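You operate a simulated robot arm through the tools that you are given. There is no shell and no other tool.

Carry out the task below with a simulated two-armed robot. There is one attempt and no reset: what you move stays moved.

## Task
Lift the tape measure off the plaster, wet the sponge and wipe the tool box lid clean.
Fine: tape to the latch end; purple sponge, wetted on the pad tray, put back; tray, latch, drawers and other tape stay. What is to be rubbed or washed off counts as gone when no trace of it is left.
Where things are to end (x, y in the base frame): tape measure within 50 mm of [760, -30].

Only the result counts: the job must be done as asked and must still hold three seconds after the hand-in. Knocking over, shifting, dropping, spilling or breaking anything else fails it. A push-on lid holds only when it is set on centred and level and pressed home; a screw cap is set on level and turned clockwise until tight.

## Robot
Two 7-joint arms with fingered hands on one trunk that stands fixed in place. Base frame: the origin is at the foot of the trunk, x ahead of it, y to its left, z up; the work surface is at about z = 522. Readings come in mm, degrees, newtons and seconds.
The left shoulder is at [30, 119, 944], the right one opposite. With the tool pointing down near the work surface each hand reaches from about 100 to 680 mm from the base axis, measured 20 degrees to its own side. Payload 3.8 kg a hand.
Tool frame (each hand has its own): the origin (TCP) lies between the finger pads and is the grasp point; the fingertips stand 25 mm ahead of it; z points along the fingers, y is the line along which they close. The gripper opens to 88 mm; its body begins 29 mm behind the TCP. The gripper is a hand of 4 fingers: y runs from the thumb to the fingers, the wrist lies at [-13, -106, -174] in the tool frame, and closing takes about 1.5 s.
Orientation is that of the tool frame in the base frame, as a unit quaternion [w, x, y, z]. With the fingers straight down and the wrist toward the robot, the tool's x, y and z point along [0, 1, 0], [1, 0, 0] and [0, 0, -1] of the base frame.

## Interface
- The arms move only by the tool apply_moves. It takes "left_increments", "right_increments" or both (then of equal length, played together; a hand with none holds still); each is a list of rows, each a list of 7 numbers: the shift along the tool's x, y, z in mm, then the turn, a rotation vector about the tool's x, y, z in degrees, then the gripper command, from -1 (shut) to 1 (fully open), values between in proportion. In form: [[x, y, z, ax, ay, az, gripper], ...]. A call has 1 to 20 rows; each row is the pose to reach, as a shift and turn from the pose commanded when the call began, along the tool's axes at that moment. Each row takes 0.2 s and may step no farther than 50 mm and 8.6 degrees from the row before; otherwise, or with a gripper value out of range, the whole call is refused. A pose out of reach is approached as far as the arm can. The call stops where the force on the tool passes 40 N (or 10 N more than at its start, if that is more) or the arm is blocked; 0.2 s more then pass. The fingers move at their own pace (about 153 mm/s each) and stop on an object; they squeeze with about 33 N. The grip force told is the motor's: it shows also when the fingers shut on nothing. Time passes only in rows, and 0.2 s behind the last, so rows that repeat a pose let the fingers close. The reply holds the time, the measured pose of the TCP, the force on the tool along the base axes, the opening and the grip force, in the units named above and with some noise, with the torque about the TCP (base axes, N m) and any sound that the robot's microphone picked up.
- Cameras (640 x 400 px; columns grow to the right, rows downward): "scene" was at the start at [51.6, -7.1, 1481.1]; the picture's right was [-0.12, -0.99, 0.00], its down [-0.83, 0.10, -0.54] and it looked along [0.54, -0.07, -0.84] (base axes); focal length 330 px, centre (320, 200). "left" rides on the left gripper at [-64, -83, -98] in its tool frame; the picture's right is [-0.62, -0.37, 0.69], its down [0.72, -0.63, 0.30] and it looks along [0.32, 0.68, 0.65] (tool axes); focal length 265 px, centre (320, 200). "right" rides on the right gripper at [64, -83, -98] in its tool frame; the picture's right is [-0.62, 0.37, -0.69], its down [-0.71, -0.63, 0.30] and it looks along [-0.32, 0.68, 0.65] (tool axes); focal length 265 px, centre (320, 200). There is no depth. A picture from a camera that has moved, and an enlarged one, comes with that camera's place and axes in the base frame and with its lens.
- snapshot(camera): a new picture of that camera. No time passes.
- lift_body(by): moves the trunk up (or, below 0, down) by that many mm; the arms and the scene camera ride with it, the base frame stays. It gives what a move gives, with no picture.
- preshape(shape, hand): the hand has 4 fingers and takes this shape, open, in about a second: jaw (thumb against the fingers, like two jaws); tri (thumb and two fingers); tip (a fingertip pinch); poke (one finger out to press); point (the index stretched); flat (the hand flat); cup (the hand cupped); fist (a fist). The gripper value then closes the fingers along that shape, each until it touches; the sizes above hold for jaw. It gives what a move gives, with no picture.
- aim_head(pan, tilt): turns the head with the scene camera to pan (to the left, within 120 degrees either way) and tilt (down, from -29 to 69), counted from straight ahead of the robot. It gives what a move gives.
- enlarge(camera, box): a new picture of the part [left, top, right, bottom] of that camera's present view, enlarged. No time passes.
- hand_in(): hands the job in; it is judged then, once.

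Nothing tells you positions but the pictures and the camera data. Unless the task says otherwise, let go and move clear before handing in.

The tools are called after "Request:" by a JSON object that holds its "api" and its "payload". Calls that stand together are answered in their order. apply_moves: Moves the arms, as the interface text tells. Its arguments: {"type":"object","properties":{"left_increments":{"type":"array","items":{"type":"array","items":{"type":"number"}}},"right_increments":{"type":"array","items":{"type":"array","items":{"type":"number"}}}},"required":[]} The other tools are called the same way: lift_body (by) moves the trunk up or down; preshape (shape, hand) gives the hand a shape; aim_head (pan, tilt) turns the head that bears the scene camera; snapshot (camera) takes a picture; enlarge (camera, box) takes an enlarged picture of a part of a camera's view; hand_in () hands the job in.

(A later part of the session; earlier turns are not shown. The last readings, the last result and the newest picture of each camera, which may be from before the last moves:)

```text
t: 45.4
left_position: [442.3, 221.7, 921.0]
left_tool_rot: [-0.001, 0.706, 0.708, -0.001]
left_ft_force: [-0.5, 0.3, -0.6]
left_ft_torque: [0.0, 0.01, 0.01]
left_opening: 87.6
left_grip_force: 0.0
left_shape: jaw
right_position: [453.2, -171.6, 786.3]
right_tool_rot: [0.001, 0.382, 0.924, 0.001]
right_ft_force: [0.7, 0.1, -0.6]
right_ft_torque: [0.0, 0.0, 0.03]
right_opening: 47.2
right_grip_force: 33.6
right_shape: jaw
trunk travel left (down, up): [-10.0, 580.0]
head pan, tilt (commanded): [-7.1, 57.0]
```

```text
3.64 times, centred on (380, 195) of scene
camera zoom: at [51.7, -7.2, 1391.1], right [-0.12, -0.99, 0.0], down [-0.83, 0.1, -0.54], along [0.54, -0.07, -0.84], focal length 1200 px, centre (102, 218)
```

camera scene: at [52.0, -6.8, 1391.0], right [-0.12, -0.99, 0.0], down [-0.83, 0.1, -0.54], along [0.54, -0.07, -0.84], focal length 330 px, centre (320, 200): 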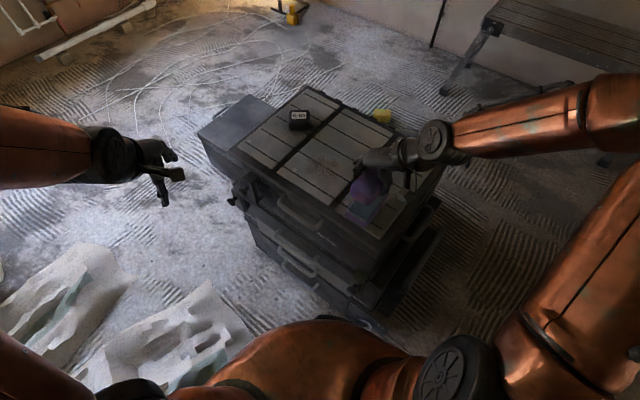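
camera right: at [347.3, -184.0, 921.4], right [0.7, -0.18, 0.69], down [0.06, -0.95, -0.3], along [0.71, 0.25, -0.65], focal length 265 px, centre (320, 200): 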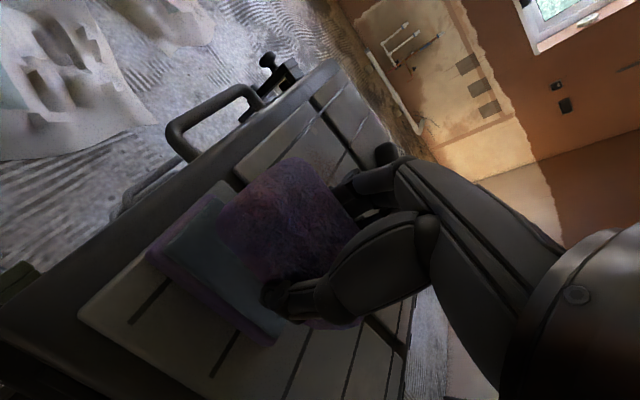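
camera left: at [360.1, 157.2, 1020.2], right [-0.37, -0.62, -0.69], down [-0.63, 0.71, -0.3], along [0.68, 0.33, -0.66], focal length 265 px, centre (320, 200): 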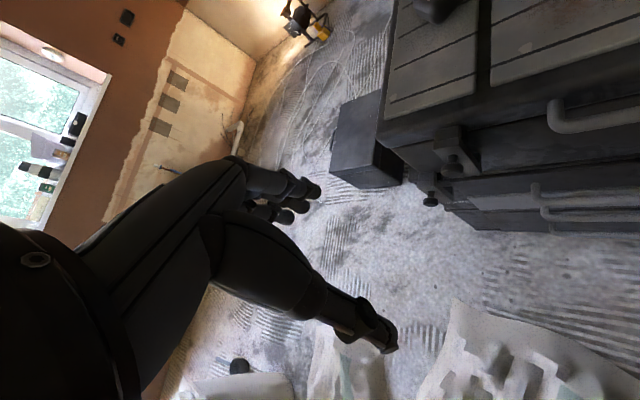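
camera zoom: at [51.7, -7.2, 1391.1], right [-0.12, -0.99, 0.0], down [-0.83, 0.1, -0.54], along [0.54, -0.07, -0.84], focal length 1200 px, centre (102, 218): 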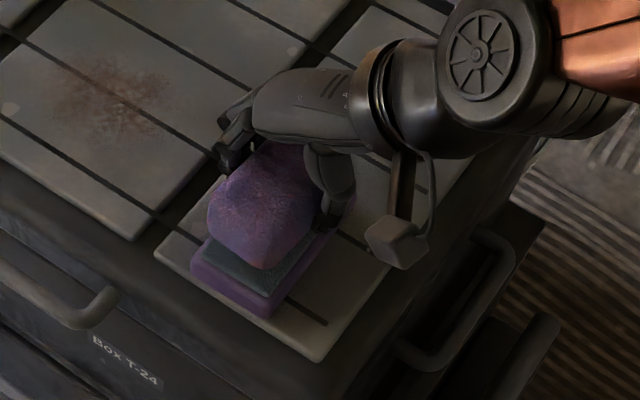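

The sponge hovers centred over the pad. I'll lower in small steps until it presses on the pad.

Request:
{"api": "apply_moves", "payload": {"right_increments": [[0, 0, 4, 0, 0, 0, -1], [0, 0, 7, 0, 0, 0, -1], [0, 0, 9, 0, 0, 0, -1], [0, 0, 10, 0, 0, 0, -1]]}}

Request:
{"api": "apply_moves", "payload": {"right_increments": [[0, 0, 1, 0, 0, 0, -1], [0, 0, 2, 0, 0, 0, -1], [0, 0, 2, 0, 0, 0, -1]]}}

```text
t: 46.4
left_position: [440.7, 222.4, 922.0]
left_tool_rot: [-0.001, 0.707, 0.708, 0.0]
left_ft_force: [-0.3, 0.1, -1.0]
left_ft_torque: [-0.01, 0.0, -0.02]
left_opening: 87.6
left_grip_force: 0.1
left_shape: jaw
right_position: [453.2, -171.2, 778.3]
right_tool_rot: [0.002, 0.383, 0.924, 0.002]
right_ft_force: [0.1, 0.2, 14.5]
right_ft_torque: [-0.06, 0.03, 0.0]
right_opening: 47.6
right_grip_force: 32.8
right_shape: jaw
trunk travel left (down, up): [-10.0, 580.0]
head pan, tilt (commanded): [-7.1, 57.0]
```

```text
t: 47.1
left_position: [440.6, 221.7, 922.5]
left_tool_rot: [0.0, 0.706, 0.708, 0.0]
left_ft_force: [-0.2, -0.1, 0.3]
left_ft_torque: [0.0, 0.01, -0.02]
left_opening: 87.4
left_grip_force: 0.0
left_shape: jaw
right_position: [453.3, -171.2, 776.5]
right_tool_rot: [0.003, 0.382, 0.924, 0.0]
right_ft_force: [1.1, -1.6, 32.0]
right_ft_torque: [-0.09, -0.06, 0.04]
right_opening: 47.1
right_grip_force: 32.7
right_shape: jaw
trunk travel left (down, up): [-10.0, 580.0]
head pan, tilt (commanded): [-7.1, 57.0]
```

The sponge is pressing on the pad with about 30 N. I'll ease off a little, hold so it soaks, and lift off.

Request:
{"api": "apply_moves", "payload": {"right_increments": [[0, 0, -1.5, 0, 0, 0, -1], [0, 0, -1.5, 0, 0, 0, -1], [0, 0, -1.5, 0, 0, 0, -1], [0, 0, -1.5, 0, 0, 0, -1], [0, 0, -1.5, 0, 0, 0, -1]]}}

Request:
{"api": "enlarge", "payload": {"camera": "scene", "box": [310, 140, 450, 250]}}

Request:
{"api": "enlarge", "payload": {"camera": "right", "box": [100, 120, 400, 360]}}

```text
t: 48.4
left_position: [440.0, 221.9, 921.5]
left_tool_rot: [-0.001, 0.707, 0.708, -0.001]
left_ft_force: [0.3, 1.0, -1.3]
left_ft_torque: [-0.02, 0.0, -0.05]
left_opening: 87.7
left_grip_force: 0.0
left_shape: jaw
right_position: [452.9, -171.6, 776.3]
right_tool_rot: [0.002, 0.382, 0.924, 0.001]
right_ft_force: [4.3, -1.1, 29.5]
right_ft_torque: [-0.06, -0.15, 0.0]
right_opening: 47.5
right_grip_force: 33.2
right_shape: jaw
trunk travel left (down, up): [-10.0, 580.0]
head pan, tilt (commanded): [-7.1, 57.0]
```

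```text
3.64 times, centred on (380, 195) of scene
camera zoom: at [50.0, -6.3, 1391.2], right [-0.12, -0.99, 0.0], down [-0.83, 0.1, -0.55], along [0.54, -0.07, -0.84], focal length 1200 px, centre (102, 218)
```

zoom: 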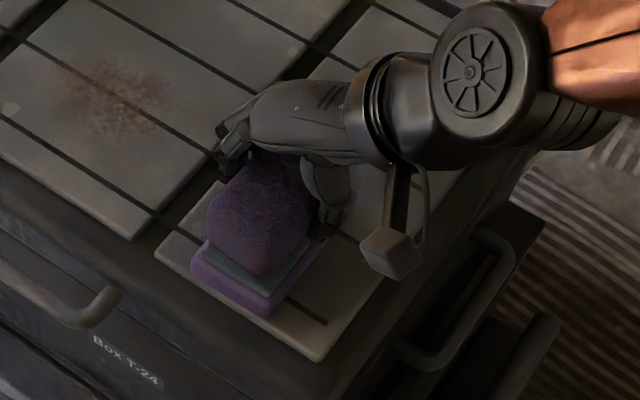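

```text
1.67 times, centred on (250, 240) of right
camera zoom: at [347.2, -183.6, 875.4], right [0.7, -0.18, 0.7], down [0.06, -0.95, -0.3], along [0.71, 0.25, -0.65], focal length 442 px, centre (437, 133)
```

zoom: 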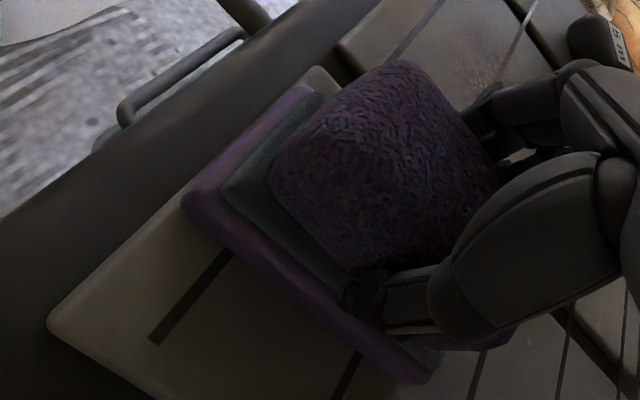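

The sponge has darkened, so it's wet. I'll lift it straight off the pad.

Request:
{"api": "apply_moves", "payload": {"right_increments": [[0, 0, -4, 0, 0, 0, -1], [0, 0, -9, 0, 0, 0, -1], [0, 0, -20, 0, 0, 0, -1], [0, 0, -35, 0, 0, 0, -1], [0, 0, -48, 0, 0, 0, -1], [0, 0, -48, 0, 0, 0, -1]]}}

Request:
{"api": "enlarge", "payload": {"camera": "right", "box": [100, 120, 400, 360]}}

Request:
{"api": "enlarge", "payload": {"camera": "scene", "box": [250, 80, 450, 250]}}

```text
t: 49.8
left_position: [441.4, 222.3, 920.9]
left_tool_rot: [-0.001, 0.707, 0.707, -0.001]
left_ft_force: [0.4, 0.5, -0.4]
left_ft_torque: [0.02, 0.04, 0.01]
left_opening: 87.5
left_grip_force: 0.0
left_shape: jaw
right_position: [452.2, -171.4, 824.3]
right_tool_rot: [0.0, 0.382, 0.924, 0.0]
right_ft_force: [-0.1, 0.2, -0.9]
right_ft_torque: [0.03, -0.02, 0.02]
right_opening: 47.4
right_grip_force: 33.1
right_shape: jaw
trunk travel left (down, up): [-10.0, 580.0]
head pan, tilt (commanded): [-7.1, 57.0]
```

```text
1.67 times, centred on (250, 240) of right
camera zoom: at [347.7, -184.2, 922.6], right [0.7, -0.18, 0.69], down [0.06, -0.95, -0.3], along [0.71, 0.25, -0.65], focal length 442 px, centre (437, 133)
```

zoom: 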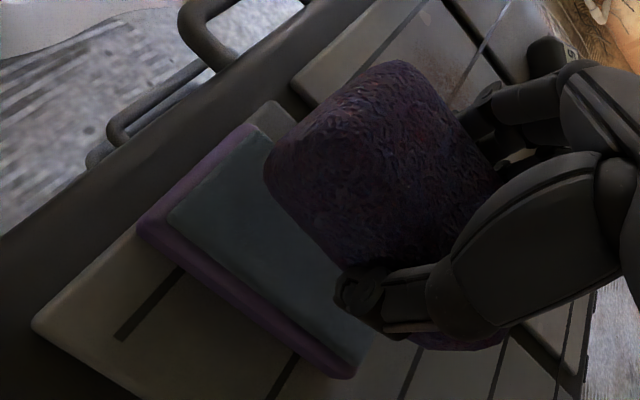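

```text
2.35 times, centred on (350, 165) of scene
camera zoom: at [51.7, -7.1, 1391.0], right [-0.12, -0.99, 0.0], down [-0.83, 0.1, -0.54], along [0.54, -0.07, -0.84], focal length 776 px, centre (249, 282)
```

zoom: 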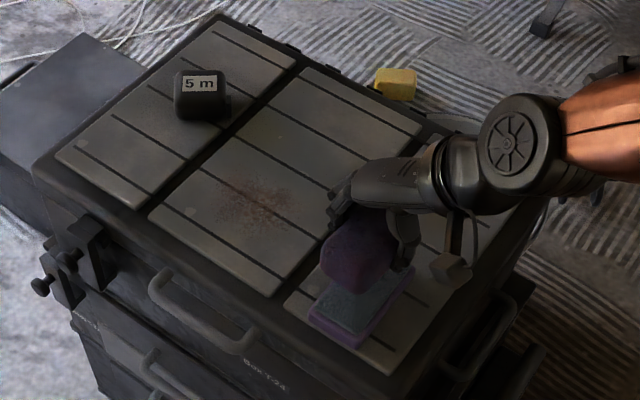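

The tray stayed put and the sponge is dark and wet. Measured along the box axes, the smear covers about a 305–410 and b 424–525 (a toward the latch end, b away from me). I'll move over its near-right edge at z ≈ 780.

Request:
{"api": "apply_moves", "payload": {"right_increments": [[-10, 35, 0, 0, 0, 0, -1], [-20, 75, 0, 0, 0, 0, -1], [-34, 116, 0, 0, 0, 0, -1], [-34, 116, 25, 0, 0, 0, -1], [-34, 116, 44, 0, 0, 0, -1], [-34, 116, 44, 0, 0, 0, -1]]}}

Request:
{"api": "enlarge", "payload": {"camera": "scene", "box": [250, 80, 450, 250]}}

Request:
{"api": "snapshot", "payload": {"camera": "right"}}

```text
t: 51.1
left_position: [442.4, 223.0, 921.1]
left_tool_rot: [-0.001, 0.707, 0.708, -0.001]
left_ft_force: [-0.7, 0.6, -0.6]
left_ft_torque: [0.0, -0.05, 0.01]
left_opening: 87.7
left_grip_force: 0.1
left_shape: jaw
right_position: [560.8, -112.6, 779.8]
right_tool_rot: [0.0, 0.383, 0.924, 0.0]
right_ft_force: [-0.3, -0.5, 0.0]
right_ft_torque: [0.0, -0.03, 0.02]
right_opening: 47.4
right_grip_force: 33.2
right_shape: jaw
trunk travel left (down, up): [-10.0, 580.0]
head pan, tilt (commanded): [-7.1, 57.0]
```

```text
2.35 times, centred on (350, 165) of scene
camera zoom: at [51.7, -7.1, 1391.1], right [-0.12, -0.99, 0.0], down [-0.83, 0.1, -0.54], along [0.54, -0.07, -0.84], focal length 776 px, centre (249, 282)
```

zoom: 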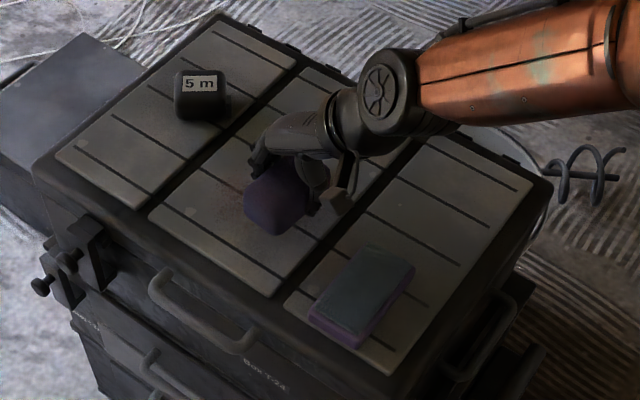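

```text
taken
camera right: at [454.6, -126.0, 878.1], right [0.7, -0.18, 0.69], down [0.06, -0.95, -0.3], along [0.71, 0.25, -0.65], focal length 265 px, centre (320, 200)
```

right: 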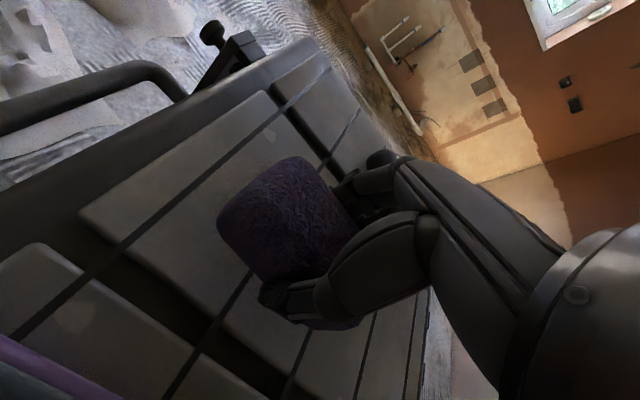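

Request:
{"api": "apply_moves", "payload": {"right_increments": [[0, 0, 12, 0, 0, 0, -1], [0, 0, 21, 0, 0, 0, -1], [0, 0, 25, 0, 0, 0, -1], [0, 0, 27, 0, 0, 0, -1], [0, 0, 28, 0, 0, 0, -1]]}}

```text
t: 52.4
left_position: [441.3, 221.6, 921.1]
left_tool_rot: [-0.002, 0.707, 0.708, 0.001]
left_ft_force: [0.5, -0.3, -0.2]
left_ft_torque: [0.01, 0.01, -0.01]
left_opening: 87.8
left_grip_force: 0.1
left_shape: jaw
right_position: [559.6, -112.2, 752.4]
right_tool_rot: [0.002, 0.383, 0.924, -0.001]
right_ft_force: [0.0, 0.6, -0.4]
right_ft_torque: [0.01, 0.03, -0.01]
right_opening: 47.6
right_grip_force: 33.0
right_shape: jaw
trunk travel left (down, up): [-10.0, 580.0]
head pan, tilt (commanded): [-7.1, 57.0]
```

Request:
{"api": "apply_moves", "payload": {"right_increments": [[0, 0, 1, 0, 0, 0, -1], [0, 0, 2, 0, 0, 0, -1], [0, 0, 2, 0, 0, 0, -1]]}}

```text
t: 53.1
left_position: [440.9, 221.2, 923.1]
left_tool_rot: [-0.001, 0.706, 0.708, -0.001]
left_ft_force: [0.3, -0.5, -0.3]
left_ft_torque: [-0.01, 0.0, 0.01]
left_opening: 88.0
left_grip_force: 0.1
left_shape: jaw
right_position: [559.2, -112.5, 751.0]
right_tool_rot: [0.001, 0.383, 0.924, 0.001]
right_ft_force: [-0.7, -1.5, 12.0]
right_ft_torque: [-0.07, 0.06, -0.02]
right_opening: 47.5
right_grip_force: 33.1
right_shape: jaw
trunk travel left (down, up): [-10.0, 580.0]
head pan, tilt (commanded): [-7.1, 57.0]
```

Contact at about 12 N. Now the first wiping stroke along the smear toward the latch end and back.

Request:
{"api": "apply_moves", "payload": {"right_increments": [[0, 9, 0, 0, 0, 0, -1], [0, 18, 0, 0, 0, 0, -1], [0, 27, 0, 0, 0, 0, -1], [0, 36, 0, 0, 0, 0, -1], [0, 45, 0, 0, 0, 0, -1], [0, 54, 0, 0, 0, 0, -1], [0, 63, 0, 0, 0, 0, -1], [0, 72, 0, 0, 0, 0, -1], [0, 80, 0, 0, 0, 0, -1], [0, 88, 0, 0, 0, 0, -1]]}}

Request:
{"api": "enlarge", "payload": {"camera": "scene", "box": [250, 80, 450, 250]}}

Request:
{"api": "snapshot", "payload": {"camera": "right"}}

```text
t: 55.4
left_position: [440.2, 221.8, 922.5]
left_tool_rot: [-0.001, 0.707, 0.707, 0.0]
left_ft_force: [0.4, -0.8, 0.3]
left_ft_torque: [0.01, 0.01, -0.03]
left_opening: 87.5
left_grip_force: 0.0
left_shape: jaw
right_position: [620.1, -50.1, 750.9]
right_tool_rot: [0.001, 0.383, 0.924, 0.001]
right_ft_force: [-3.8, -3.5, 14.4]
right_ft_torque: [-0.1, 0.12, -0.01]
right_opening: 47.2
right_grip_force: 33.2
right_shape: jaw
trunk travel left (down, up): [-10.0, 580.0]
head pan, tilt (commanded): [-7.1, 57.0]
```

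```text
2.35 times, centred on (350, 165) of scene
camera zoom: at [49.9, -7.2, 1391.2], right [-0.12, -0.99, 0.0], down [-0.83, 0.1, -0.55], along [0.54, -0.07, -0.84], focal length 776 px, centre (249, 282)
```

zoom: 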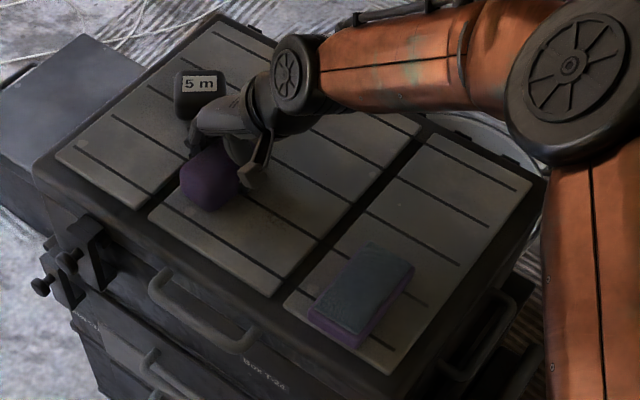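

```text
taken
camera right: at [515.2, -63.9, 849.5], right [0.7, -0.18, 0.69], down [0.06, -0.95, -0.3], along [0.71, 0.25, -0.65], focal length 265 px, centre (320, 200)
```

right: 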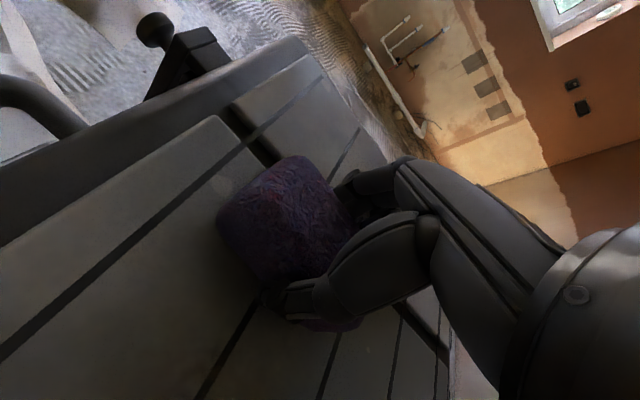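

The smear already looks gone along that track. I'll go over the flanks too: one pass shifted nearer, one farther, and another down the middle.

Request:
{"api": "apply_moves", "payload": {"right_increments": [[9, 0, 0, 0, 0, 0, -1], [18, 0, 0, 0, 0, 0, -1], [22, 0, 0, 0, 0, 0, -1], [22, -9, 0, 0, 0, 0, -1], [22, -18, 0, 0, 0, 0, -1], [22, -27, 0, 0, 0, 0, -1], [22, -36, 0, 0, 0, 0, -1], [22, -45, 0, 0, 0, 0, -1], [22, -54, 0, 0, 0, 0, -1], [22, -63, 0, 0, 0, 0, -1], [22, -72, 0, 0, 0, 0, -1], [22, -81, 0, 0, 0, 0, -1], [22, -90, 0, 0, 0, 0, -1], [22, -96, 0, 0, 0, 0, -1], [13, -96, 0, 0, 0, 0, -1], [4, -96, 0, 0, 0, 0, -1], [-5, -96, 0, 0, 0, 0, -1], [-14, -96, 0, 0, 0, 0, -1], [-22, -96, 0, 0, 0, 0, -1]]}}

Request:
{"api": "enlarge", "payload": {"camera": "scene", "box": [250, 80, 450, 250]}}

```text
t: 59.4
left_position: [441.1, 222.1, 921.0]
left_tool_rot: [-0.001, 0.707, 0.708, -0.001]
left_ft_force: [0.7, -0.1, -0.2]
left_ft_torque: [0.0, -0.02, 0.01]
left_opening: 87.8
left_grip_force: 0.0
left_shape: jaw
right_position: [569.8, -134.9, 751.3]
right_tool_rot: [0.001, 0.383, 0.924, 0.001]
right_ft_force: [-3.0, 2.1, 12.8]
right_ft_torque: [0.02, 0.14, 0.01]
right_opening: 46.7
right_grip_force: 33.0
right_shape: jaw
trunk travel left (down, up): [-10.0, 580.0]
head pan, tilt (commanded): [-7.1, 57.0]
```

```text
2.35 times, centred on (350, 165) of scene
camera zoom: at [50.5, -6.7, 1391.1], right [-0.12, -0.99, 0.0], down [-0.83, 0.1, -0.54], along [0.54, -0.07, -0.84], focal length 776 px, centre (249, 282)
```

zoom: 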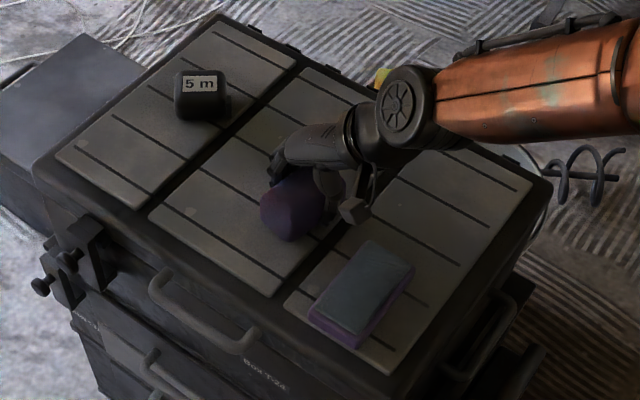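

Request:
{"api": "apply_moves", "payload": {"right_increments": [[0, 9, 0, 0, 0, 0, -1], [0, 18, 0, 0, 0, 0, -1], [0, 27, 0, 0, 0, 0, -1], [0, 36, 0, 0, 0, 0, -1], [0, 45, 0, 0, 0, 0, -1], [0, 54, 0, 0, 0, 0, -1], [0, 63, 0, 0, 0, 0, -1], [0, 72, 0, 0, 0, 0, -1], [0, 81, 0, 0, 0, 0, -1], [0, 90, 0, 0, 0, 0, -1], [0, 96, 0, 0, 0, 0, -1], [8, 96, 0, 0, 0, 0, -1], [16, 96, 0, 0, 0, 0, -1], [24, 96, 0, 0, 0, 0, -1]]}}

Request:
{"api": "apply_moves", "payload": {"right_increments": [[0, -9, 0, 0, 0, 0, -1], [0, -18, 0, 0, 0, 0, -1], [0, -27, 0, 0, 0, 0, -1], [0, -36, 0, 0, 0, 0, -1], [0, -45, 0, 0, 0, 0, -1], [0, -54, 0, 0, 0, 0, -1], [0, -63, 0, 0, 0, 0, -1], [0, -72, 0, 0, 0, 0, -1], [0, -81, 0, 0, 0, 0, -1], [0, -90, 0, 0, 0, 0, -1]]}}

Request:
{"api": "enlarge", "payload": {"camera": "scene", "box": [250, 80, 450, 250]}}

```text
t: 62.4
left_position: [439.7, 221.5, 921.2]
left_tool_rot: [-0.001, 0.707, 0.707, 0.001]
left_ft_force: [-0.2, 0.1, -1.0]
left_ft_torque: [-0.02, 0.01, 0.01]
left_opening: 87.8
left_grip_force: 0.1
left_shape: jaw
right_position: [620.7, -50.3, 750.7]
right_tool_rot: [0.0, 0.383, 0.924, 0.0]
right_ft_force: [2.6, -1.7, 10.1]
right_ft_torque: [-0.07, -0.05, 0.03]
right_opening: 46.9
right_grip_force: 32.8
right_shape: jaw
trunk travel left (down, up): [-10.0, 580.0]
head pan, tilt (commanded): [-7.1, 57.0]
```

```text
t: 64.5
left_position: [441.3, 221.5, 920.6]
left_tool_rot: [0.0, 0.706, 0.708, 0.0]
left_ft_force: [-0.4, 0.7, 0.4]
left_ft_torque: [-0.02, 0.02, -0.01]
left_opening: 87.7
left_grip_force: 0.1
left_shape: jaw
right_position: [556.1, -113.0, 749.5]
right_tool_rot: [0.001, 0.383, 0.924, 0.0]
right_ft_force: [3.4, 2.3, 10.8]
right_ft_torque: [0.08, -0.08, 0.02]
right_opening: 46.8
right_grip_force: 33.2
right_shape: jaw
trunk travel left (down, up): [-10.0, 580.0]
head pan, tilt (commanded): [-7.1, 57.0]
```

```text
2.35 times, centred on (350, 165) of scene
camera zoom: at [51.0, -6.7, 1391.1], right [-0.12, -0.99, 0.0], down [-0.83, 0.1, -0.54], along [0.54, -0.07, -0.84], focal length 776 px, centre (249, 282)
```

zoom: 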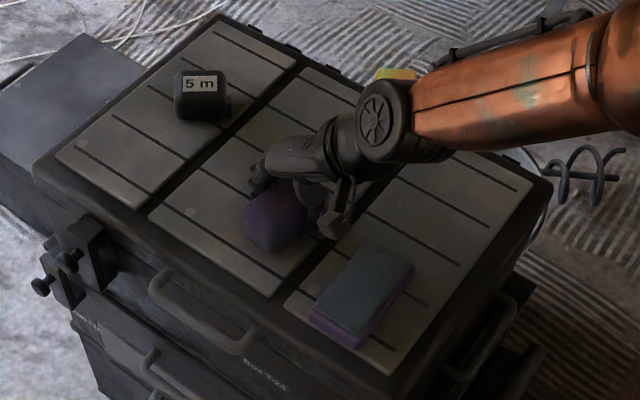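

I'll lift the sponge and step aside to inspect the wiped area.

Request:
{"api": "apply_moves", "payload": {"right_increments": [[0, 0, -10, 0, 0, 0, -1], [0, 0, -30, 0, 0, 0, -1], [0, -10, -60, 0, 0, 0, -1], [10, -50, -75, 0, 0, 0, -1], [20, -95, -75, 0, 0, 0, -1], [30, -130, -75, 0, 0, 0, -1], [30, -150, -75, 0, 0, 0, -1]]}}

Request:
{"api": "enlarge", "payload": {"camera": "scene", "box": [270, 100, 390, 200]}}

Request:
{"api": "snapshot", "payload": {"camera": "right"}}

Request:
{"api": "enlarge", "payload": {"camera": "scene", "box": [220, 60, 460, 260]}}

```text
t: 66.2
left_position: [441.3, 220.9, 922.5]
left_tool_rot: [-0.001, 0.706, 0.708, 0.0]
left_ft_force: [1.0, 0.4, 0.6]
left_ft_torque: [0.01, 0.01, 0.0]
left_opening: 87.6
left_grip_force: 0.0
left_shape: jaw
right_position: [428.5, -198.0, 824.7]
right_tool_rot: [0.0, 0.382, 0.924, -0.001]
right_ft_force: [0.1, 0.3, -0.7]
right_ft_torque: [0.01, -0.02, 0.0]
right_opening: 46.3
right_grip_force: 33.3
right_shape: jaw
trunk travel left (down, up): [-10.0, 580.0]
head pan, tilt (commanded): [-7.1, 57.0]
```

```text
4.00 times, centred on (330, 150) of scene
camera zoom: at [51.5, -7.4, 1391.1], right [-0.12, -0.99, 0.0], down [-0.83, 0.1, -0.54], along [0.54, -0.07, -0.84], focal length 1320 px, centre (280, 400)
```

zoom: 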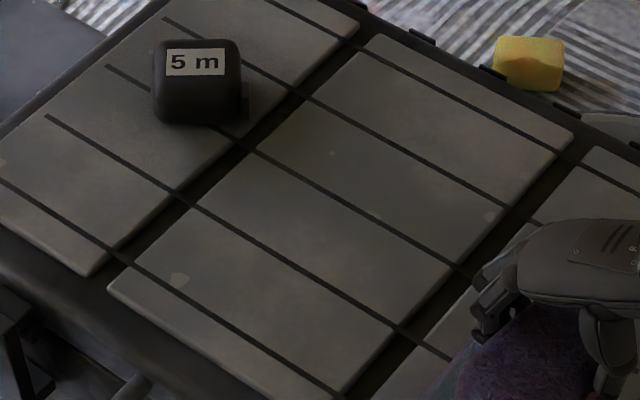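

```text
taken
camera right: at [323.0, -211.6, 923.4], right [0.7, -0.18, 0.69], down [0.06, -0.95, -0.3], along [0.71, 0.26, -0.65], focal length 265 px, centre (320, 200)
```

right: 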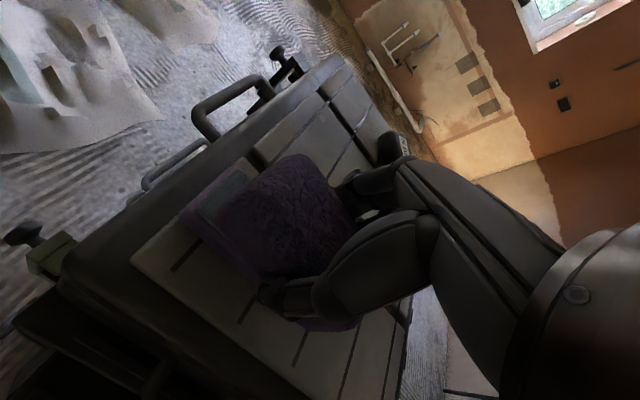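

```text
2.00 times, centred on (340, 160) of scene
camera zoom: at [51.5, -7.4, 1391.1], right [-0.12, -0.99, 0.0], down [-0.83, 0.1, -0.54], along [0.54, -0.07, -0.84], focal length 660 px, centre (280, 280)
```

zoom: 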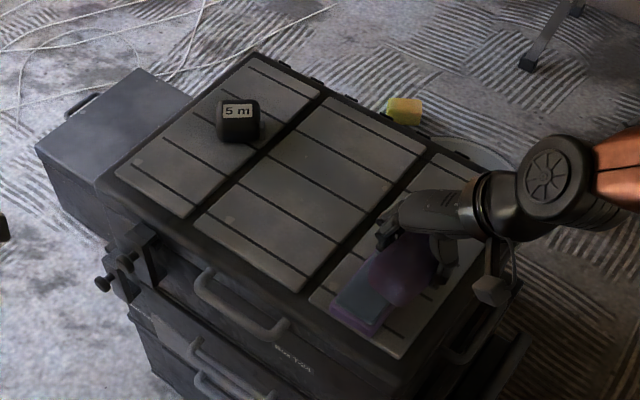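

The smear looks gone from here. I'll enlarge further to check for faint traces.

Request:
{"api": "enlarge", "payload": {"camera": "scene", "box": [290, 130, 370, 190]}}

Request:
{"api": "enlarge", "payload": {"camera": "scene", "box": [300, 145, 350, 180]}}

Request:
{"api": "enlarge", "payload": {"camera": "right", "box": [240, 50, 420, 170]}}

```text
6.67 times, centred on (330, 160) of scene
camera zoom: at [51.5, -7.4, 1391.1], right [-0.12, -0.99, 0.0], down [-0.83, 0.1, -0.54], along [0.54, -0.07, -0.84], focal length 2200 px, centre (253, 467)
```

zoom: 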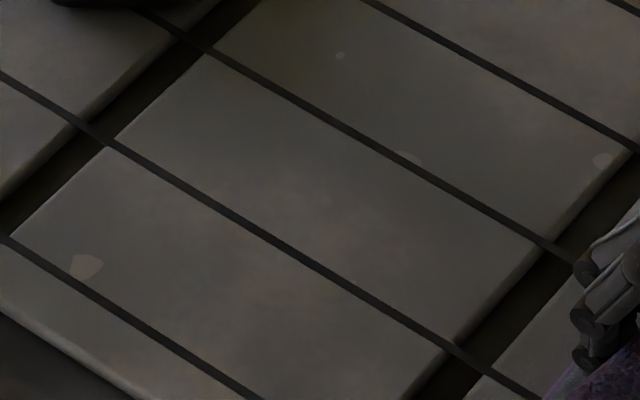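

```text
11.43 times, centred on (325, 162) of scene
camera zoom: at [51.5, -7.4, 1391.1], right [-0.12, -0.99, 0.0], down [-0.83, 0.1, -0.54], along [0.54, -0.07, -0.84], focal length 3771 px, centre (263, 629)
```

zoom: 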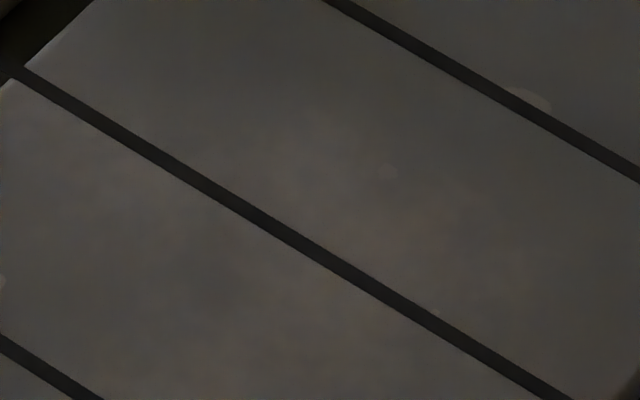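

```text
3.33 times, centred on (330, 110) of right
camera zoom: at [323.0, -211.6, 923.4], right [0.7, -0.18, 0.69], down [0.06, -0.95, -0.3], along [0.71, 0.26, -0.65], focal length 885 px, centre (287, 500)
```

zoom: 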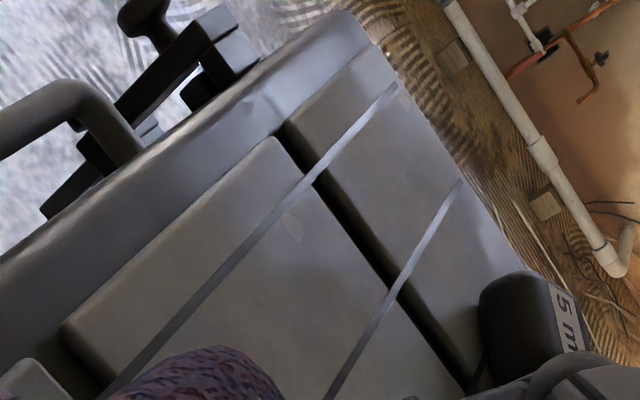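

Nothing obvious, but I want a closer look. I'll move the right hand beyond the spot so its camera sees the wiped area up close beside the sponge.

Request:
{"api": "apply_moves", "payload": {"right_increments": [[-22, 39, 0, 0, 0, 0, -1], [-44, 78, 0, 0, 0, 0, -1], [-66, 117, 0, 0, 0, 0, -1], [-88, 156, 0, 0, 0, 0, -1], [-110, 196, 0, 0, 0, 0, -1], [-110, 196, 0, 0, 0, 0, -1]]}}

Request:
{"api": "snapshot", "payload": {"camera": "right"}}

Request:
{"api": "enlarge", "payload": {"camera": "right", "box": [40, 120, 260, 340]}}

```text
t: 67.5
left_position: [442.7, 222.8, 921.2]
left_tool_rot: [-0.002, 0.707, 0.707, 0.0]
left_ft_force: [-0.1, -0.4, 0.2]
left_ft_torque: [-0.02, 0.01, 0.02]
left_opening: 87.8
left_grip_force: 0.1
left_shape: jaw
right_position: [646.6, -136.8, 824.4]
right_tool_rot: [-0.001, 0.382, 0.924, 0.0]
right_ft_force: [0.1, -0.1, 0.4]
right_ft_torque: [-0.03, 0.0, 0.0]
right_opening: 47.1
right_grip_force: 33.0
right_shape: jaw
trunk travel left (down, up): [-10.0, 580.0]
head pan, tilt (commanded): [-7.1, 57.0]
```

```text
taken
camera right: at [540.9, -150.1, 923.4], right [0.7, -0.18, 0.69], down [0.06, -0.95, -0.3], along [0.71, 0.25, -0.65], focal length 265 px, centre (320, 200)
```

right: 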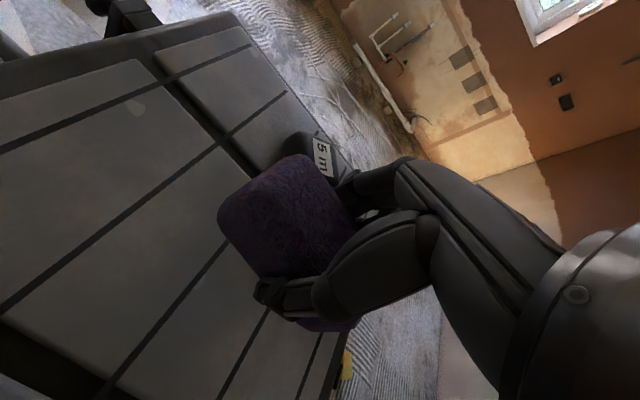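

```text
1.82 times, centred on (150, 230) of right
camera zoom: at [540.9, -150.1, 923.4], right [0.7, -0.18, 0.69], down [0.06, -0.95, -0.3], along [0.71, 0.25, -0.65], focal length 483 px, centre (629, 146)
```

zoom: 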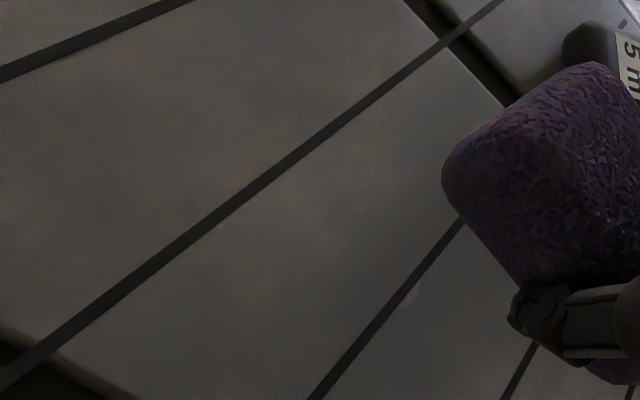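

Request:
{"api": "enlarge", "payload": {"camera": "right", "box": [80, 140, 220, 260]}}

Request:
{"api": "enlarge", "payload": {"camera": "right", "box": [0, 60, 120, 180]}}

Request:
{"api": "enlarge", "payload": {"camera": "right", "box": [80, 240, 240, 360]}}

```text
3.33 times, centred on (150, 200) of right
camera zoom: at [540.9, -150.1, 923.4], right [0.7, -0.18, 0.69], down [0.06, -0.95, -0.3], along [0.71, 0.25, -0.65], focal length 885 px, centre (887, 200)
```

zoom: 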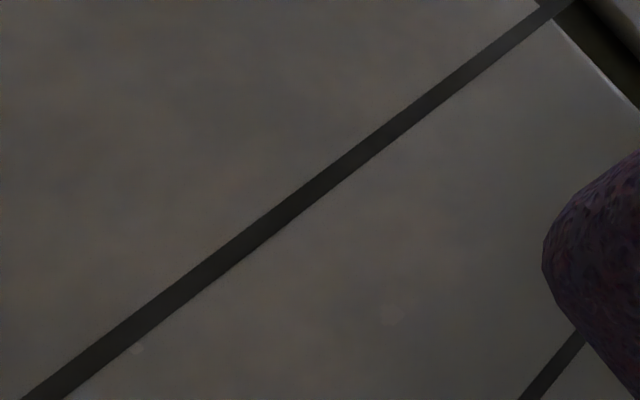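

```text
3.33 times, centred on (60, 120) of right
camera zoom: at [540.9, -150.1, 923.4], right [0.7, -0.18, 0.69], down [0.06, -0.95, -0.3], along [0.71, 0.25, -0.65], focal length 885 px, centre (1187, 467)
```

zoom: 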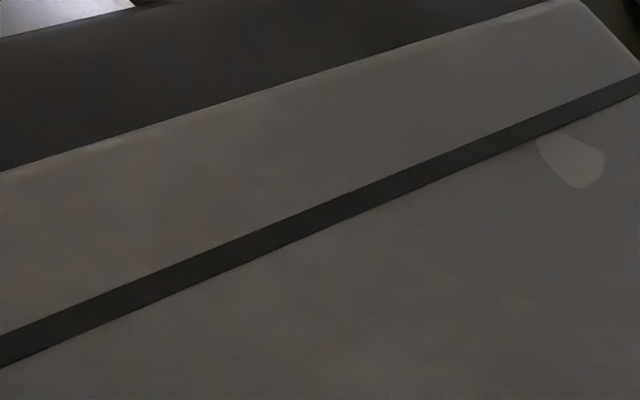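

```text
3.33 times, centred on (160, 300) of right
camera zoom: at [540.9, -150.1, 923.4], right [0.7, -0.18, 0.69], down [0.06, -0.95, -0.3], along [0.71, 0.25, -0.65], focal length 885 px, centre (853, -133)
```

zoom: 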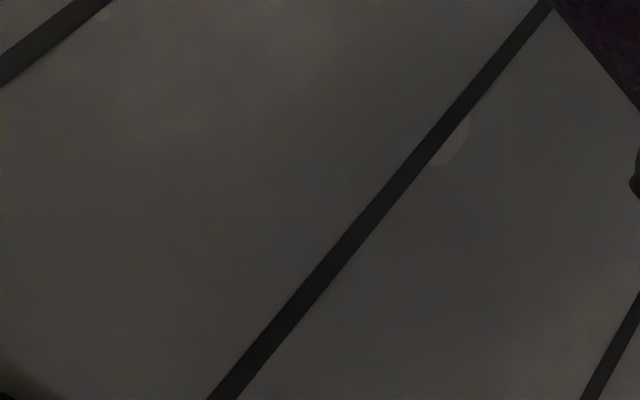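

It looks clean, with only the tile's own texture and flecks left. To be sure, I'll do a second full round with overlapping strokes, starting at the far latch-end corner of the area.

Request:
{"api": "apply_moves", "payload": {"right_increments": [[23, 22, 0, 0, 0, 0, -1], [46, 44, 0, 0, 0, 0, -1], [46, 44, 35, 0, 0, 0, -1], [46, 44, 60, 0, 0, 0, -1], [46, 44, 70, 0, 0, 0, -1], [46, 44, 73, 0, 0, 0, -1], [46, 44, 74.5, 0, 0, 0, -1], [46, 44, 75.5, 0, 0, 0, -1]]}}

```text
t: 69.3
left_position: [440.8, 220.9, 922.2]
left_tool_rot: [0.0, 0.706, 0.708, 0.0]
left_ft_force: [0.1, 0.1, 0.3]
left_ft_torque: [0.07, 0.02, 0.01]
left_opening: 87.6
left_grip_force: 0.1
left_shape: jaw
right_position: [643.9, -72.7, 750.0]
right_tool_rot: [0.001, 0.382, 0.924, 0.001]
right_ft_force: [-1.3, -0.3, 7.4]
right_ft_torque: [-0.01, 0.1, 0.02]
right_opening: 46.7
right_grip_force: 32.7
right_shape: jaw
trunk travel left (down, up): [-10.0, 580.0]
head pan, tilt (commanded): [-7.1, 57.0]
```

Request:
{"api": "apply_moves", "payload": {"right_increments": [[0, -10, 1, 0, 0, 0, -1], [0, -20, 1, 0, 0, 0, -1], [0, -30, 1, 0, 0, 0, -1], [0, -40, 1, 0, 0, 0, -1], [0, -50, 1, 0, 0, 0, -1], [0, -60, 1, 0, 0, 0, -1], [0, -70, 1, 0, 0, 0, -1], [0, -80, 1, 0, 0, 0, -1], [0, -90, 1, 0, 0, 0, -1], [0, -100, 1, 0, 0, 0, -1], [10, -100, 1, 0, 0, 0, -1], [20, -100, 1, 0, 0, 0, -1], [20, -88, 1, 0, 0, 0, -1], [20, -75, 1, 0, 0, 0, -1], [20, -62, 1, 0, 0, 0, -1], [20, -50, 1, 0, 0, 0, -1], [20, -37, 1, 0, 0, 0, -1], [20, -24, 1, 0, 0, 0, -1], [20, -12, 1, 0, 0, 0, -1], [20, 0, 1, 0, 0, 0, -1]]}}

Request:
{"api": "apply_moves", "payload": {"right_increments": [[10, 0, 0, 0, 0, 0, -1], [20, 0, 0, 0, 0, 0, -1], [20, -12, 0, 0, 0, 0, -1], [20, -25, 0, 0, 0, 0, -1], [20, -37, 0, 0, 0, 0, -1], [20, -50, 0, 0, 0, 0, -1], [20, -62, 0, 0, 0, 0, -1], [20, -75, 0, 0, 0, 0, -1], [20, -88, 0, 0, 0, 0, -1], [20, -100, 0, 0, 0, 0, -1], [30, -100, 0, 0, 0, 0, -1], [40, -100, 0, 0, 0, 0, -1], [40, -88, 0, 0, 0, 0, -1], [40, -75, 0, 0, 0, 0, -1], [40, -62, 0, 0, 0, 0, -1], [40, -50, 0, 0, 0, 0, -1], [40, -37, 0, 0, 0, 0, -1], [40, -24, 0, 0, 0, 0, -1], [40, -12, 0, 0, 0, 0, -1], [40, 0, 0, 0, 0, 0, -1]]}}

```text
t: 73.5
left_position: [441.7, 221.6, 922.2]
left_tool_rot: [-0.001, 0.706, 0.708, 0.0]
left_ft_force: [-0.4, 0.6, 1.2]
left_ft_torque: [0.0, 0.0, -0.03]
left_opening: 88.0
left_grip_force: 0.1
left_shape: jaw
right_position: [629.9, -59.1, 749.2]
right_tool_rot: [0.001, 0.382, 0.924, 0.001]
right_ft_force: [-2.7, -3.5, 13.2]
right_ft_torque: [-0.09, 0.1, -0.02]
right_opening: 46.6
right_grip_force: 33.2
right_shape: jaw
trunk travel left (down, up): [-10.0, 580.0]
head pan, tilt (commanded): [-7.1, 57.0]
```

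```text
t: 77.8
left_position: [441.3, 222.2, 922.2]
left_tool_rot: [-0.001, 0.707, 0.707, 0.001]
left_ft_force: [0.0, -0.3, 0.4]
left_ft_torque: [0.01, -0.03, 0.01]
left_opening: 87.9
left_grip_force: 0.0
left_shape: jaw
right_position: [601.1, -30.6, 749.3]
right_tool_rot: [0.001, 0.383, 0.924, 0.001]
right_ft_force: [-2.8, -2.1, 10.2]
right_ft_torque: [-0.07, 0.05, 0.01]
right_opening: 46.4
right_grip_force: 32.9
right_shape: jaw
trunk travel left (down, up): [-10.0, 580.0]
head pan, tilt (commanded): [-7.1, 57.0]
```

Second round done. I'll lift the sponge and carry it back over its own place.

Request:
{"api": "apply_moves", "payload": {"right_increments": [[0, 0, -10, 0, 0, 0, -1], [0, 0, -30, 0, 0, 0, -1], [0, 0, -60, 0, 0, 0, -1], [0, 10, -75, 0, 0, 0, -1], [5, 40, -75, 0, 0, 0, -1], [9, 75, -75, 0, 0, 0, -1], [13, 111, -75, 0, 0, 0, -1], [13, 111, -75, 0, 0, 0, -1]]}}

Request:
{"api": "snapshot", "payload": {"camera": "right"}}

Request:
{"api": "enlarge", "payload": {"camera": "left", "box": [340, 0, 520, 120]}}

Request:
{"api": "enlarge", "payload": {"camera": "scene", "box": [220, 60, 460, 260]}}

Request:
{"api": "enlarge", "payload": {"camera": "scene", "box": [290, 130, 370, 190]}}

```text
t: 79.5
left_position: [442.2, 220.2, 920.7]
left_tool_rot: [-0.001, 0.708, 0.706, -0.001]
left_ft_force: [-0.5, -0.3, 0.0]
left_ft_torque: [-0.01, -0.02, -0.01]
left_opening: 87.7
left_grip_force: 0.0
left_shape: jaw
right_position: [669.7, 57.2, 821.3]
right_tool_rot: [0.0, 0.383, 0.924, 0.0]
right_ft_force: [-0.7, -1.1, -0.2]
right_ft_torque: [0.0, -0.03, 0.0]
right_opening: 46.4
right_grip_force: 32.5
right_shape: jaw
trunk travel left (down, up): [-10.0, 580.0]
head pan, tilt (commanded): [-7.1, 57.0]
```

```text
taken
camera right: at [565.1, 43.9, 921.8], right [0.7, -0.18, 0.69], down [0.06, -0.95, -0.3], along [0.71, 0.25, -0.65], focal length 265 px, centre (320, 200)
```

right: 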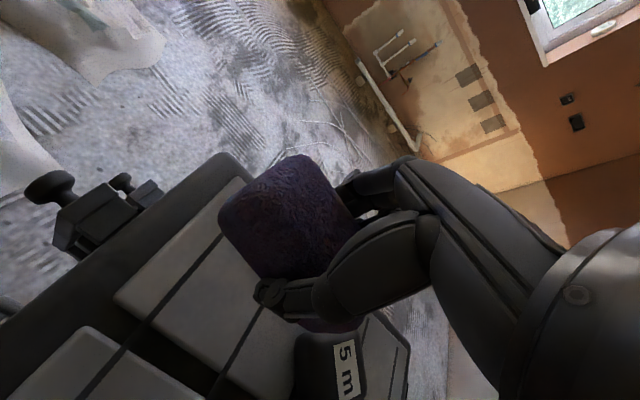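

```text
3.33 times, centred on (430, 60) of left
camera zoom: at [359.9, 156.8, 1020.4], right [-0.37, -0.62, -0.69], down [-0.63, 0.71, -0.3], along [0.68, 0.33, -0.66], focal length 885 px, centre (-47, 667)
```

zoom: 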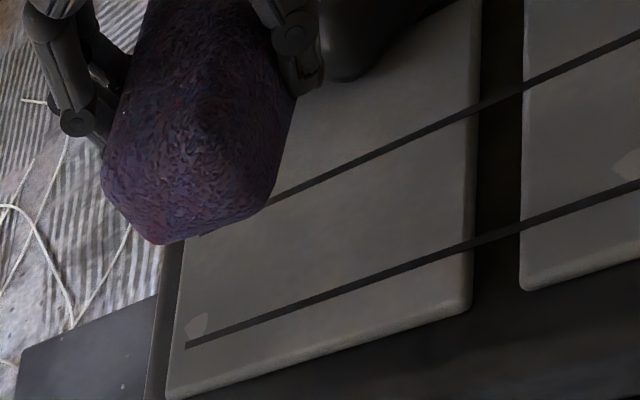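

```text
2.00 times, centred on (340, 160) of scene
camera zoom: at [51.6, -7.3, 1391.1], right [-0.12, -0.99, 0.0], down [-0.83, 0.1, -0.54], along [0.54, -0.07, -0.84], focal length 660 px, centre (280, 280)
```

zoom: 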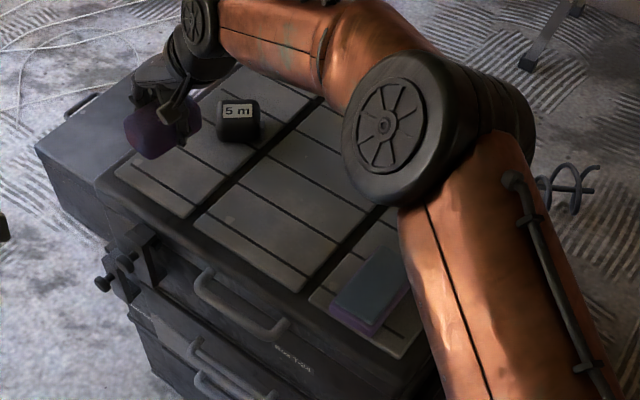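

```text
6.67 times, centred on (330, 160) of scene
camera zoom: at [51.6, -7.3, 1391.1], right [-0.12, -0.99, 0.0], down [-0.83, 0.1, -0.54], along [0.54, -0.07, -0.84], focal length 2200 px, centre (253, 467)
```

zoom: 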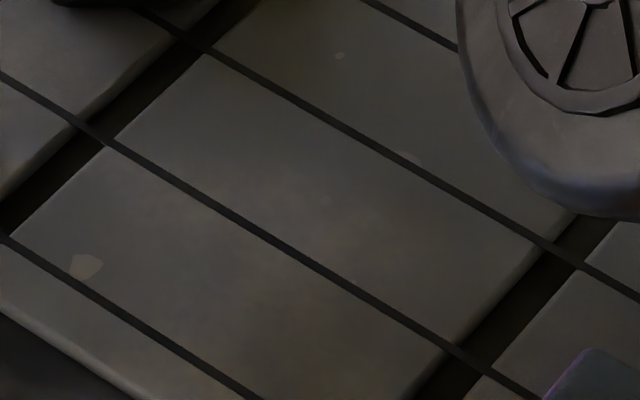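

The tile looks identical after both rounds, so what remains is its own texture. The sponge is back over its place, and I'll lower it onto the tile.

Request:
{"api": "apply_moves", "payload": {"right_increments": [[0, 0.5, 30, 0, 0, 0, -1], [0, 0.5, 52, 0, 0, 0, -1], [0, 0.5, 63, 0, 0, 0, -1], [0, 0.5, 68, 0, 0, 0, -1], [0, 0.5, 70, 0, 0, 0, -1]]}}

```text
t: 80.8
left_position: [441.7, 221.8, 921.4]
left_tool_rot: [-0.001, 0.707, 0.708, -0.002]
left_ft_force: [-1.1, -0.8, -0.2]
left_ft_torque: [0.0, 0.05, -0.01]
left_opening: 87.6
left_grip_force: 0.1
left_shape: jaw
right_position: [671.6, 57.4, 753.4]
right_tool_rot: [0.0, 0.383, 0.924, 0.0]
right_ft_force: [-0.7, 0.6, -0.2]
right_ft_torque: [0.01, 0.01, 0.0]
right_opening: 46.5
right_grip_force: 33.4
right_shape: jaw
trunk travel left (down, up): [-10.0, 580.0]
head pan, tilt (commanded): [-7.1, 57.0]
```

Request:
{"api": "apply_moves", "payload": {"right_increments": [[0, 0, 1, 0, 0, 0, -1], [0, 0, 2, 0, 0, 0, -1], [0, 0, 3, 0, 0, 0, -1]]}}

```text
t: 81.5
left_position: [440.9, 221.3, 921.0]
left_tool_rot: [-0.001, 0.707, 0.708, -0.001]
left_ft_force: [-0.9, 0.4, 0.7]
left_ft_torque: [0.01, 0.01, -0.03]
left_opening: 87.9
left_grip_force: 0.0
left_shape: jaw
right_position: [671.1, 57.4, 751.1]
right_tool_rot: [0.0, 0.382, 0.924, 0.0]
right_ft_force: [0.0, 0.5, 0.0]
right_ft_torque: [-0.02, -0.01, 0.02]
right_opening: 46.2
right_grip_force: 33.4
right_shape: jaw
trunk travel left (down, up): [-10.0, 580.0]
head pan, tilt (commanded): [-7.1, 57.0]
```

Request:
{"api": "apply_moves", "payload": {"right_increments": [[0, 0, 1, 0, 0, 0, -1], [0, 0, 1.5, 0, 0, 0, -1], [0, 0, 2, 0, 0, 0, -1]]}}

```text
t: 82.3
left_position: [441.8, 221.8, 921.4]
left_tool_rot: [-0.001, 0.706, 0.708, 0.0]
left_ft_force: [0.2, 0.4, -0.6]
left_ft_torque: [0.0, -0.02, 0.04]
left_opening: 87.6
left_grip_force: 0.0
left_shape: jaw
right_position: [673.2, 56.6, 750.8]
right_tool_rot: [0.0, 0.383, 0.924, 0.0]
right_ft_force: [-1.6, -0.4, 5.7]
right_ft_torque: [0.02, 0.04, 0.02]
right_opening: 46.5
right_grip_force: 33.6
right_shape: jaw
trunk travel left (down, up): [-10.0, 580.0]
head pan, tilt (commanded): [-7.1, 57.0]
```

The sponge rests on the tile (about 6 N). I'll open the fingers gradually.

Request:
{"api": "apply_moves", "payload": {"right_increments": [[0, 0, 0, 0, 0, 0, 0.08], [0, 0, 0, 0, 0, 0, 0.15], [0, 0, 0, 0, 0, 0, 0.3], [0, 0, 0, 0, 0, 0, 0.5], [0, 0, 0, 0, 0, 0, 0.8], [0, 0, 0, 0, 0, 0, 1], [0, 0, 0, 0, 0, 0, 1]]}}

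Request:
{"api": "snapshot", "payload": {"camera": "right"}}

Request:
{"api": "enlarge", "payload": {"camera": "left", "box": [340, 0, 520, 120]}}

```text
t: 84.0
left_position: [441.8, 221.1, 920.5]
left_tool_rot: [-0.002, 0.706, 0.708, -0.001]
left_ft_force: [-0.2, 0.7, -0.7]
left_ft_torque: [0.0, 0.03, 0.0]
left_opening: 87.7
left_grip_force: 0.1
left_shape: jaw
right_position: [671.6, 57.0, 749.2]
right_tool_rot: [0.0, 0.382, 0.924, 0.0]
right_ft_force: [-0.5, 0.6, -1.3]
right_ft_torque: [-0.01, -0.01, 0.02]
right_opening: 87.4
right_grip_force: 0.1
right_shape: jaw
trunk travel left (down, up): [-10.0, 580.0]
head pan, tilt (commanded): [-7.1, 57.0]
```

```text
taken
camera right: at [566.5, 44.4, 847.4], right [0.7, -0.18, 0.69], down [0.06, -0.95, -0.3], along [0.71, 0.25, -0.65], focal length 265 px, centre (320, 200)
```

right: 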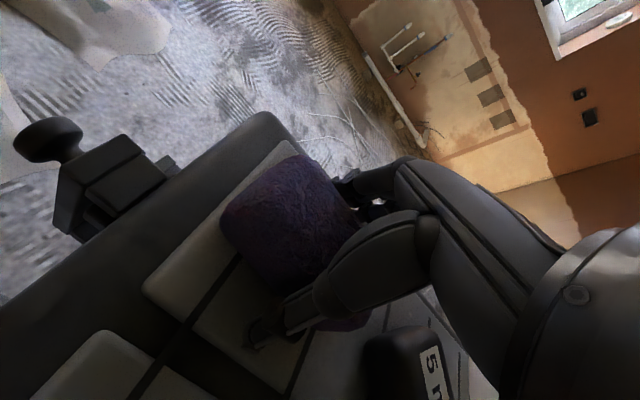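

```text
3.33 times, centred on (430, 60) of left
camera zoom: at [360.0, 157.0, 1020.3], right [-0.37, -0.62, -0.69], down [-0.63, 0.71, -0.3], along [0.68, 0.33, -0.66], focal length 885 px, centre (-47, 667)
```

zoom: 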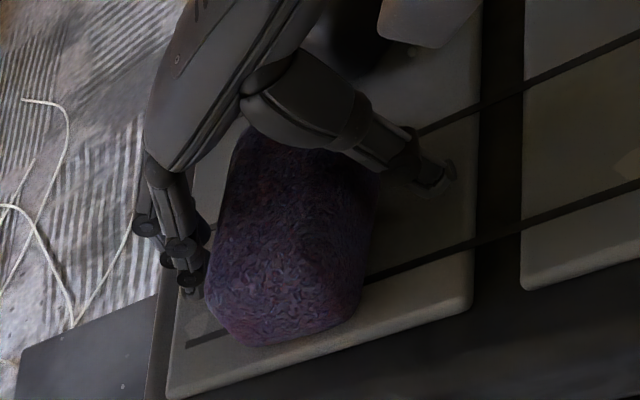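

The sponge stands free between the fingers. I'll rise straight up, then withdraw.

Request:
{"api": "apply_moves", "payload": {"right_increments": [[0, 0, -12, 0, 0, 0, 1], [0, 0, -30, 0, 0, 0, 1], [0, 0, -60, 0, 0, 0, 1], [0, 0, -95, 0, 0, 0, 1], [0, 0, -125, 0, 0, 0, 1], [0, 0, -125, 0, 0, 0, 1]]}}

Request:
{"api": "snapshot", "payload": {"camera": "right"}}

Request:
{"api": "enlarge", "payload": {"camera": "left", "box": [340, 0, 520, 120]}}

```text
t: 85.3
left_position: [441.0, 221.0, 921.4]
left_tool_rot: [-0.001, 0.707, 0.707, -0.002]
left_ft_force: [-0.4, -0.1, -1.0]
left_ft_torque: [0.0, 0.01, -0.01]
left_opening: 88.1
left_grip_force: 0.1
left_shape: jaw
right_position: [671.5, 56.5, 872.9]
right_tool_rot: [0.0, 0.382, 0.924, -0.001]
right_ft_force: [0.5, 0.1, 0.6]
right_ft_torque: [-0.02, -0.02, 0.05]
right_opening: 87.8
right_grip_force: 0.2
right_shape: jaw
trunk travel left (down, up): [-10.0, 580.0]
head pan, tilt (commanded): [-7.1, 57.0]
```

```text
taken
camera right: at [566.5, 43.9, 972.5], right [0.7, -0.18, 0.69], down [0.06, -0.95, -0.3], along [0.71, 0.25, -0.65], focal length 265 px, centre (320, 200)
```

right: 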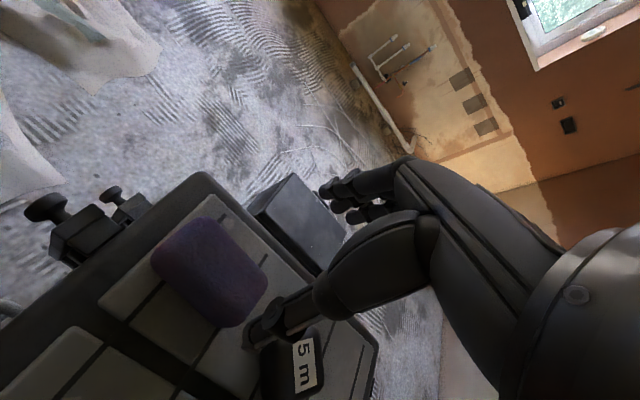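

```text
3.33 times, centred on (430, 60) of left
camera zoom: at [360.0, 157.0, 1020.2], right [-0.37, -0.62, -0.69], down [-0.63, 0.71, -0.3], along [0.68, 0.33, -0.66], focal length 885 px, centre (-47, 667)
```

zoom: 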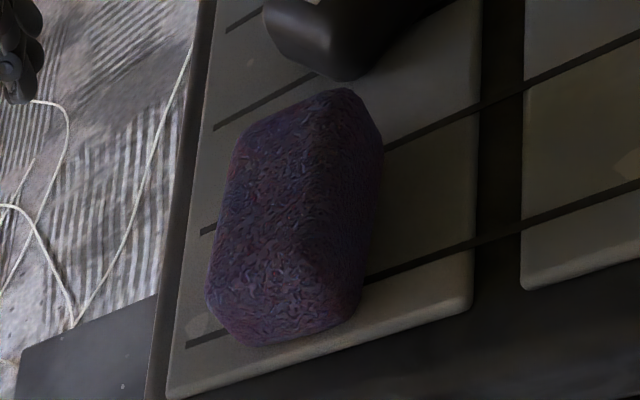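

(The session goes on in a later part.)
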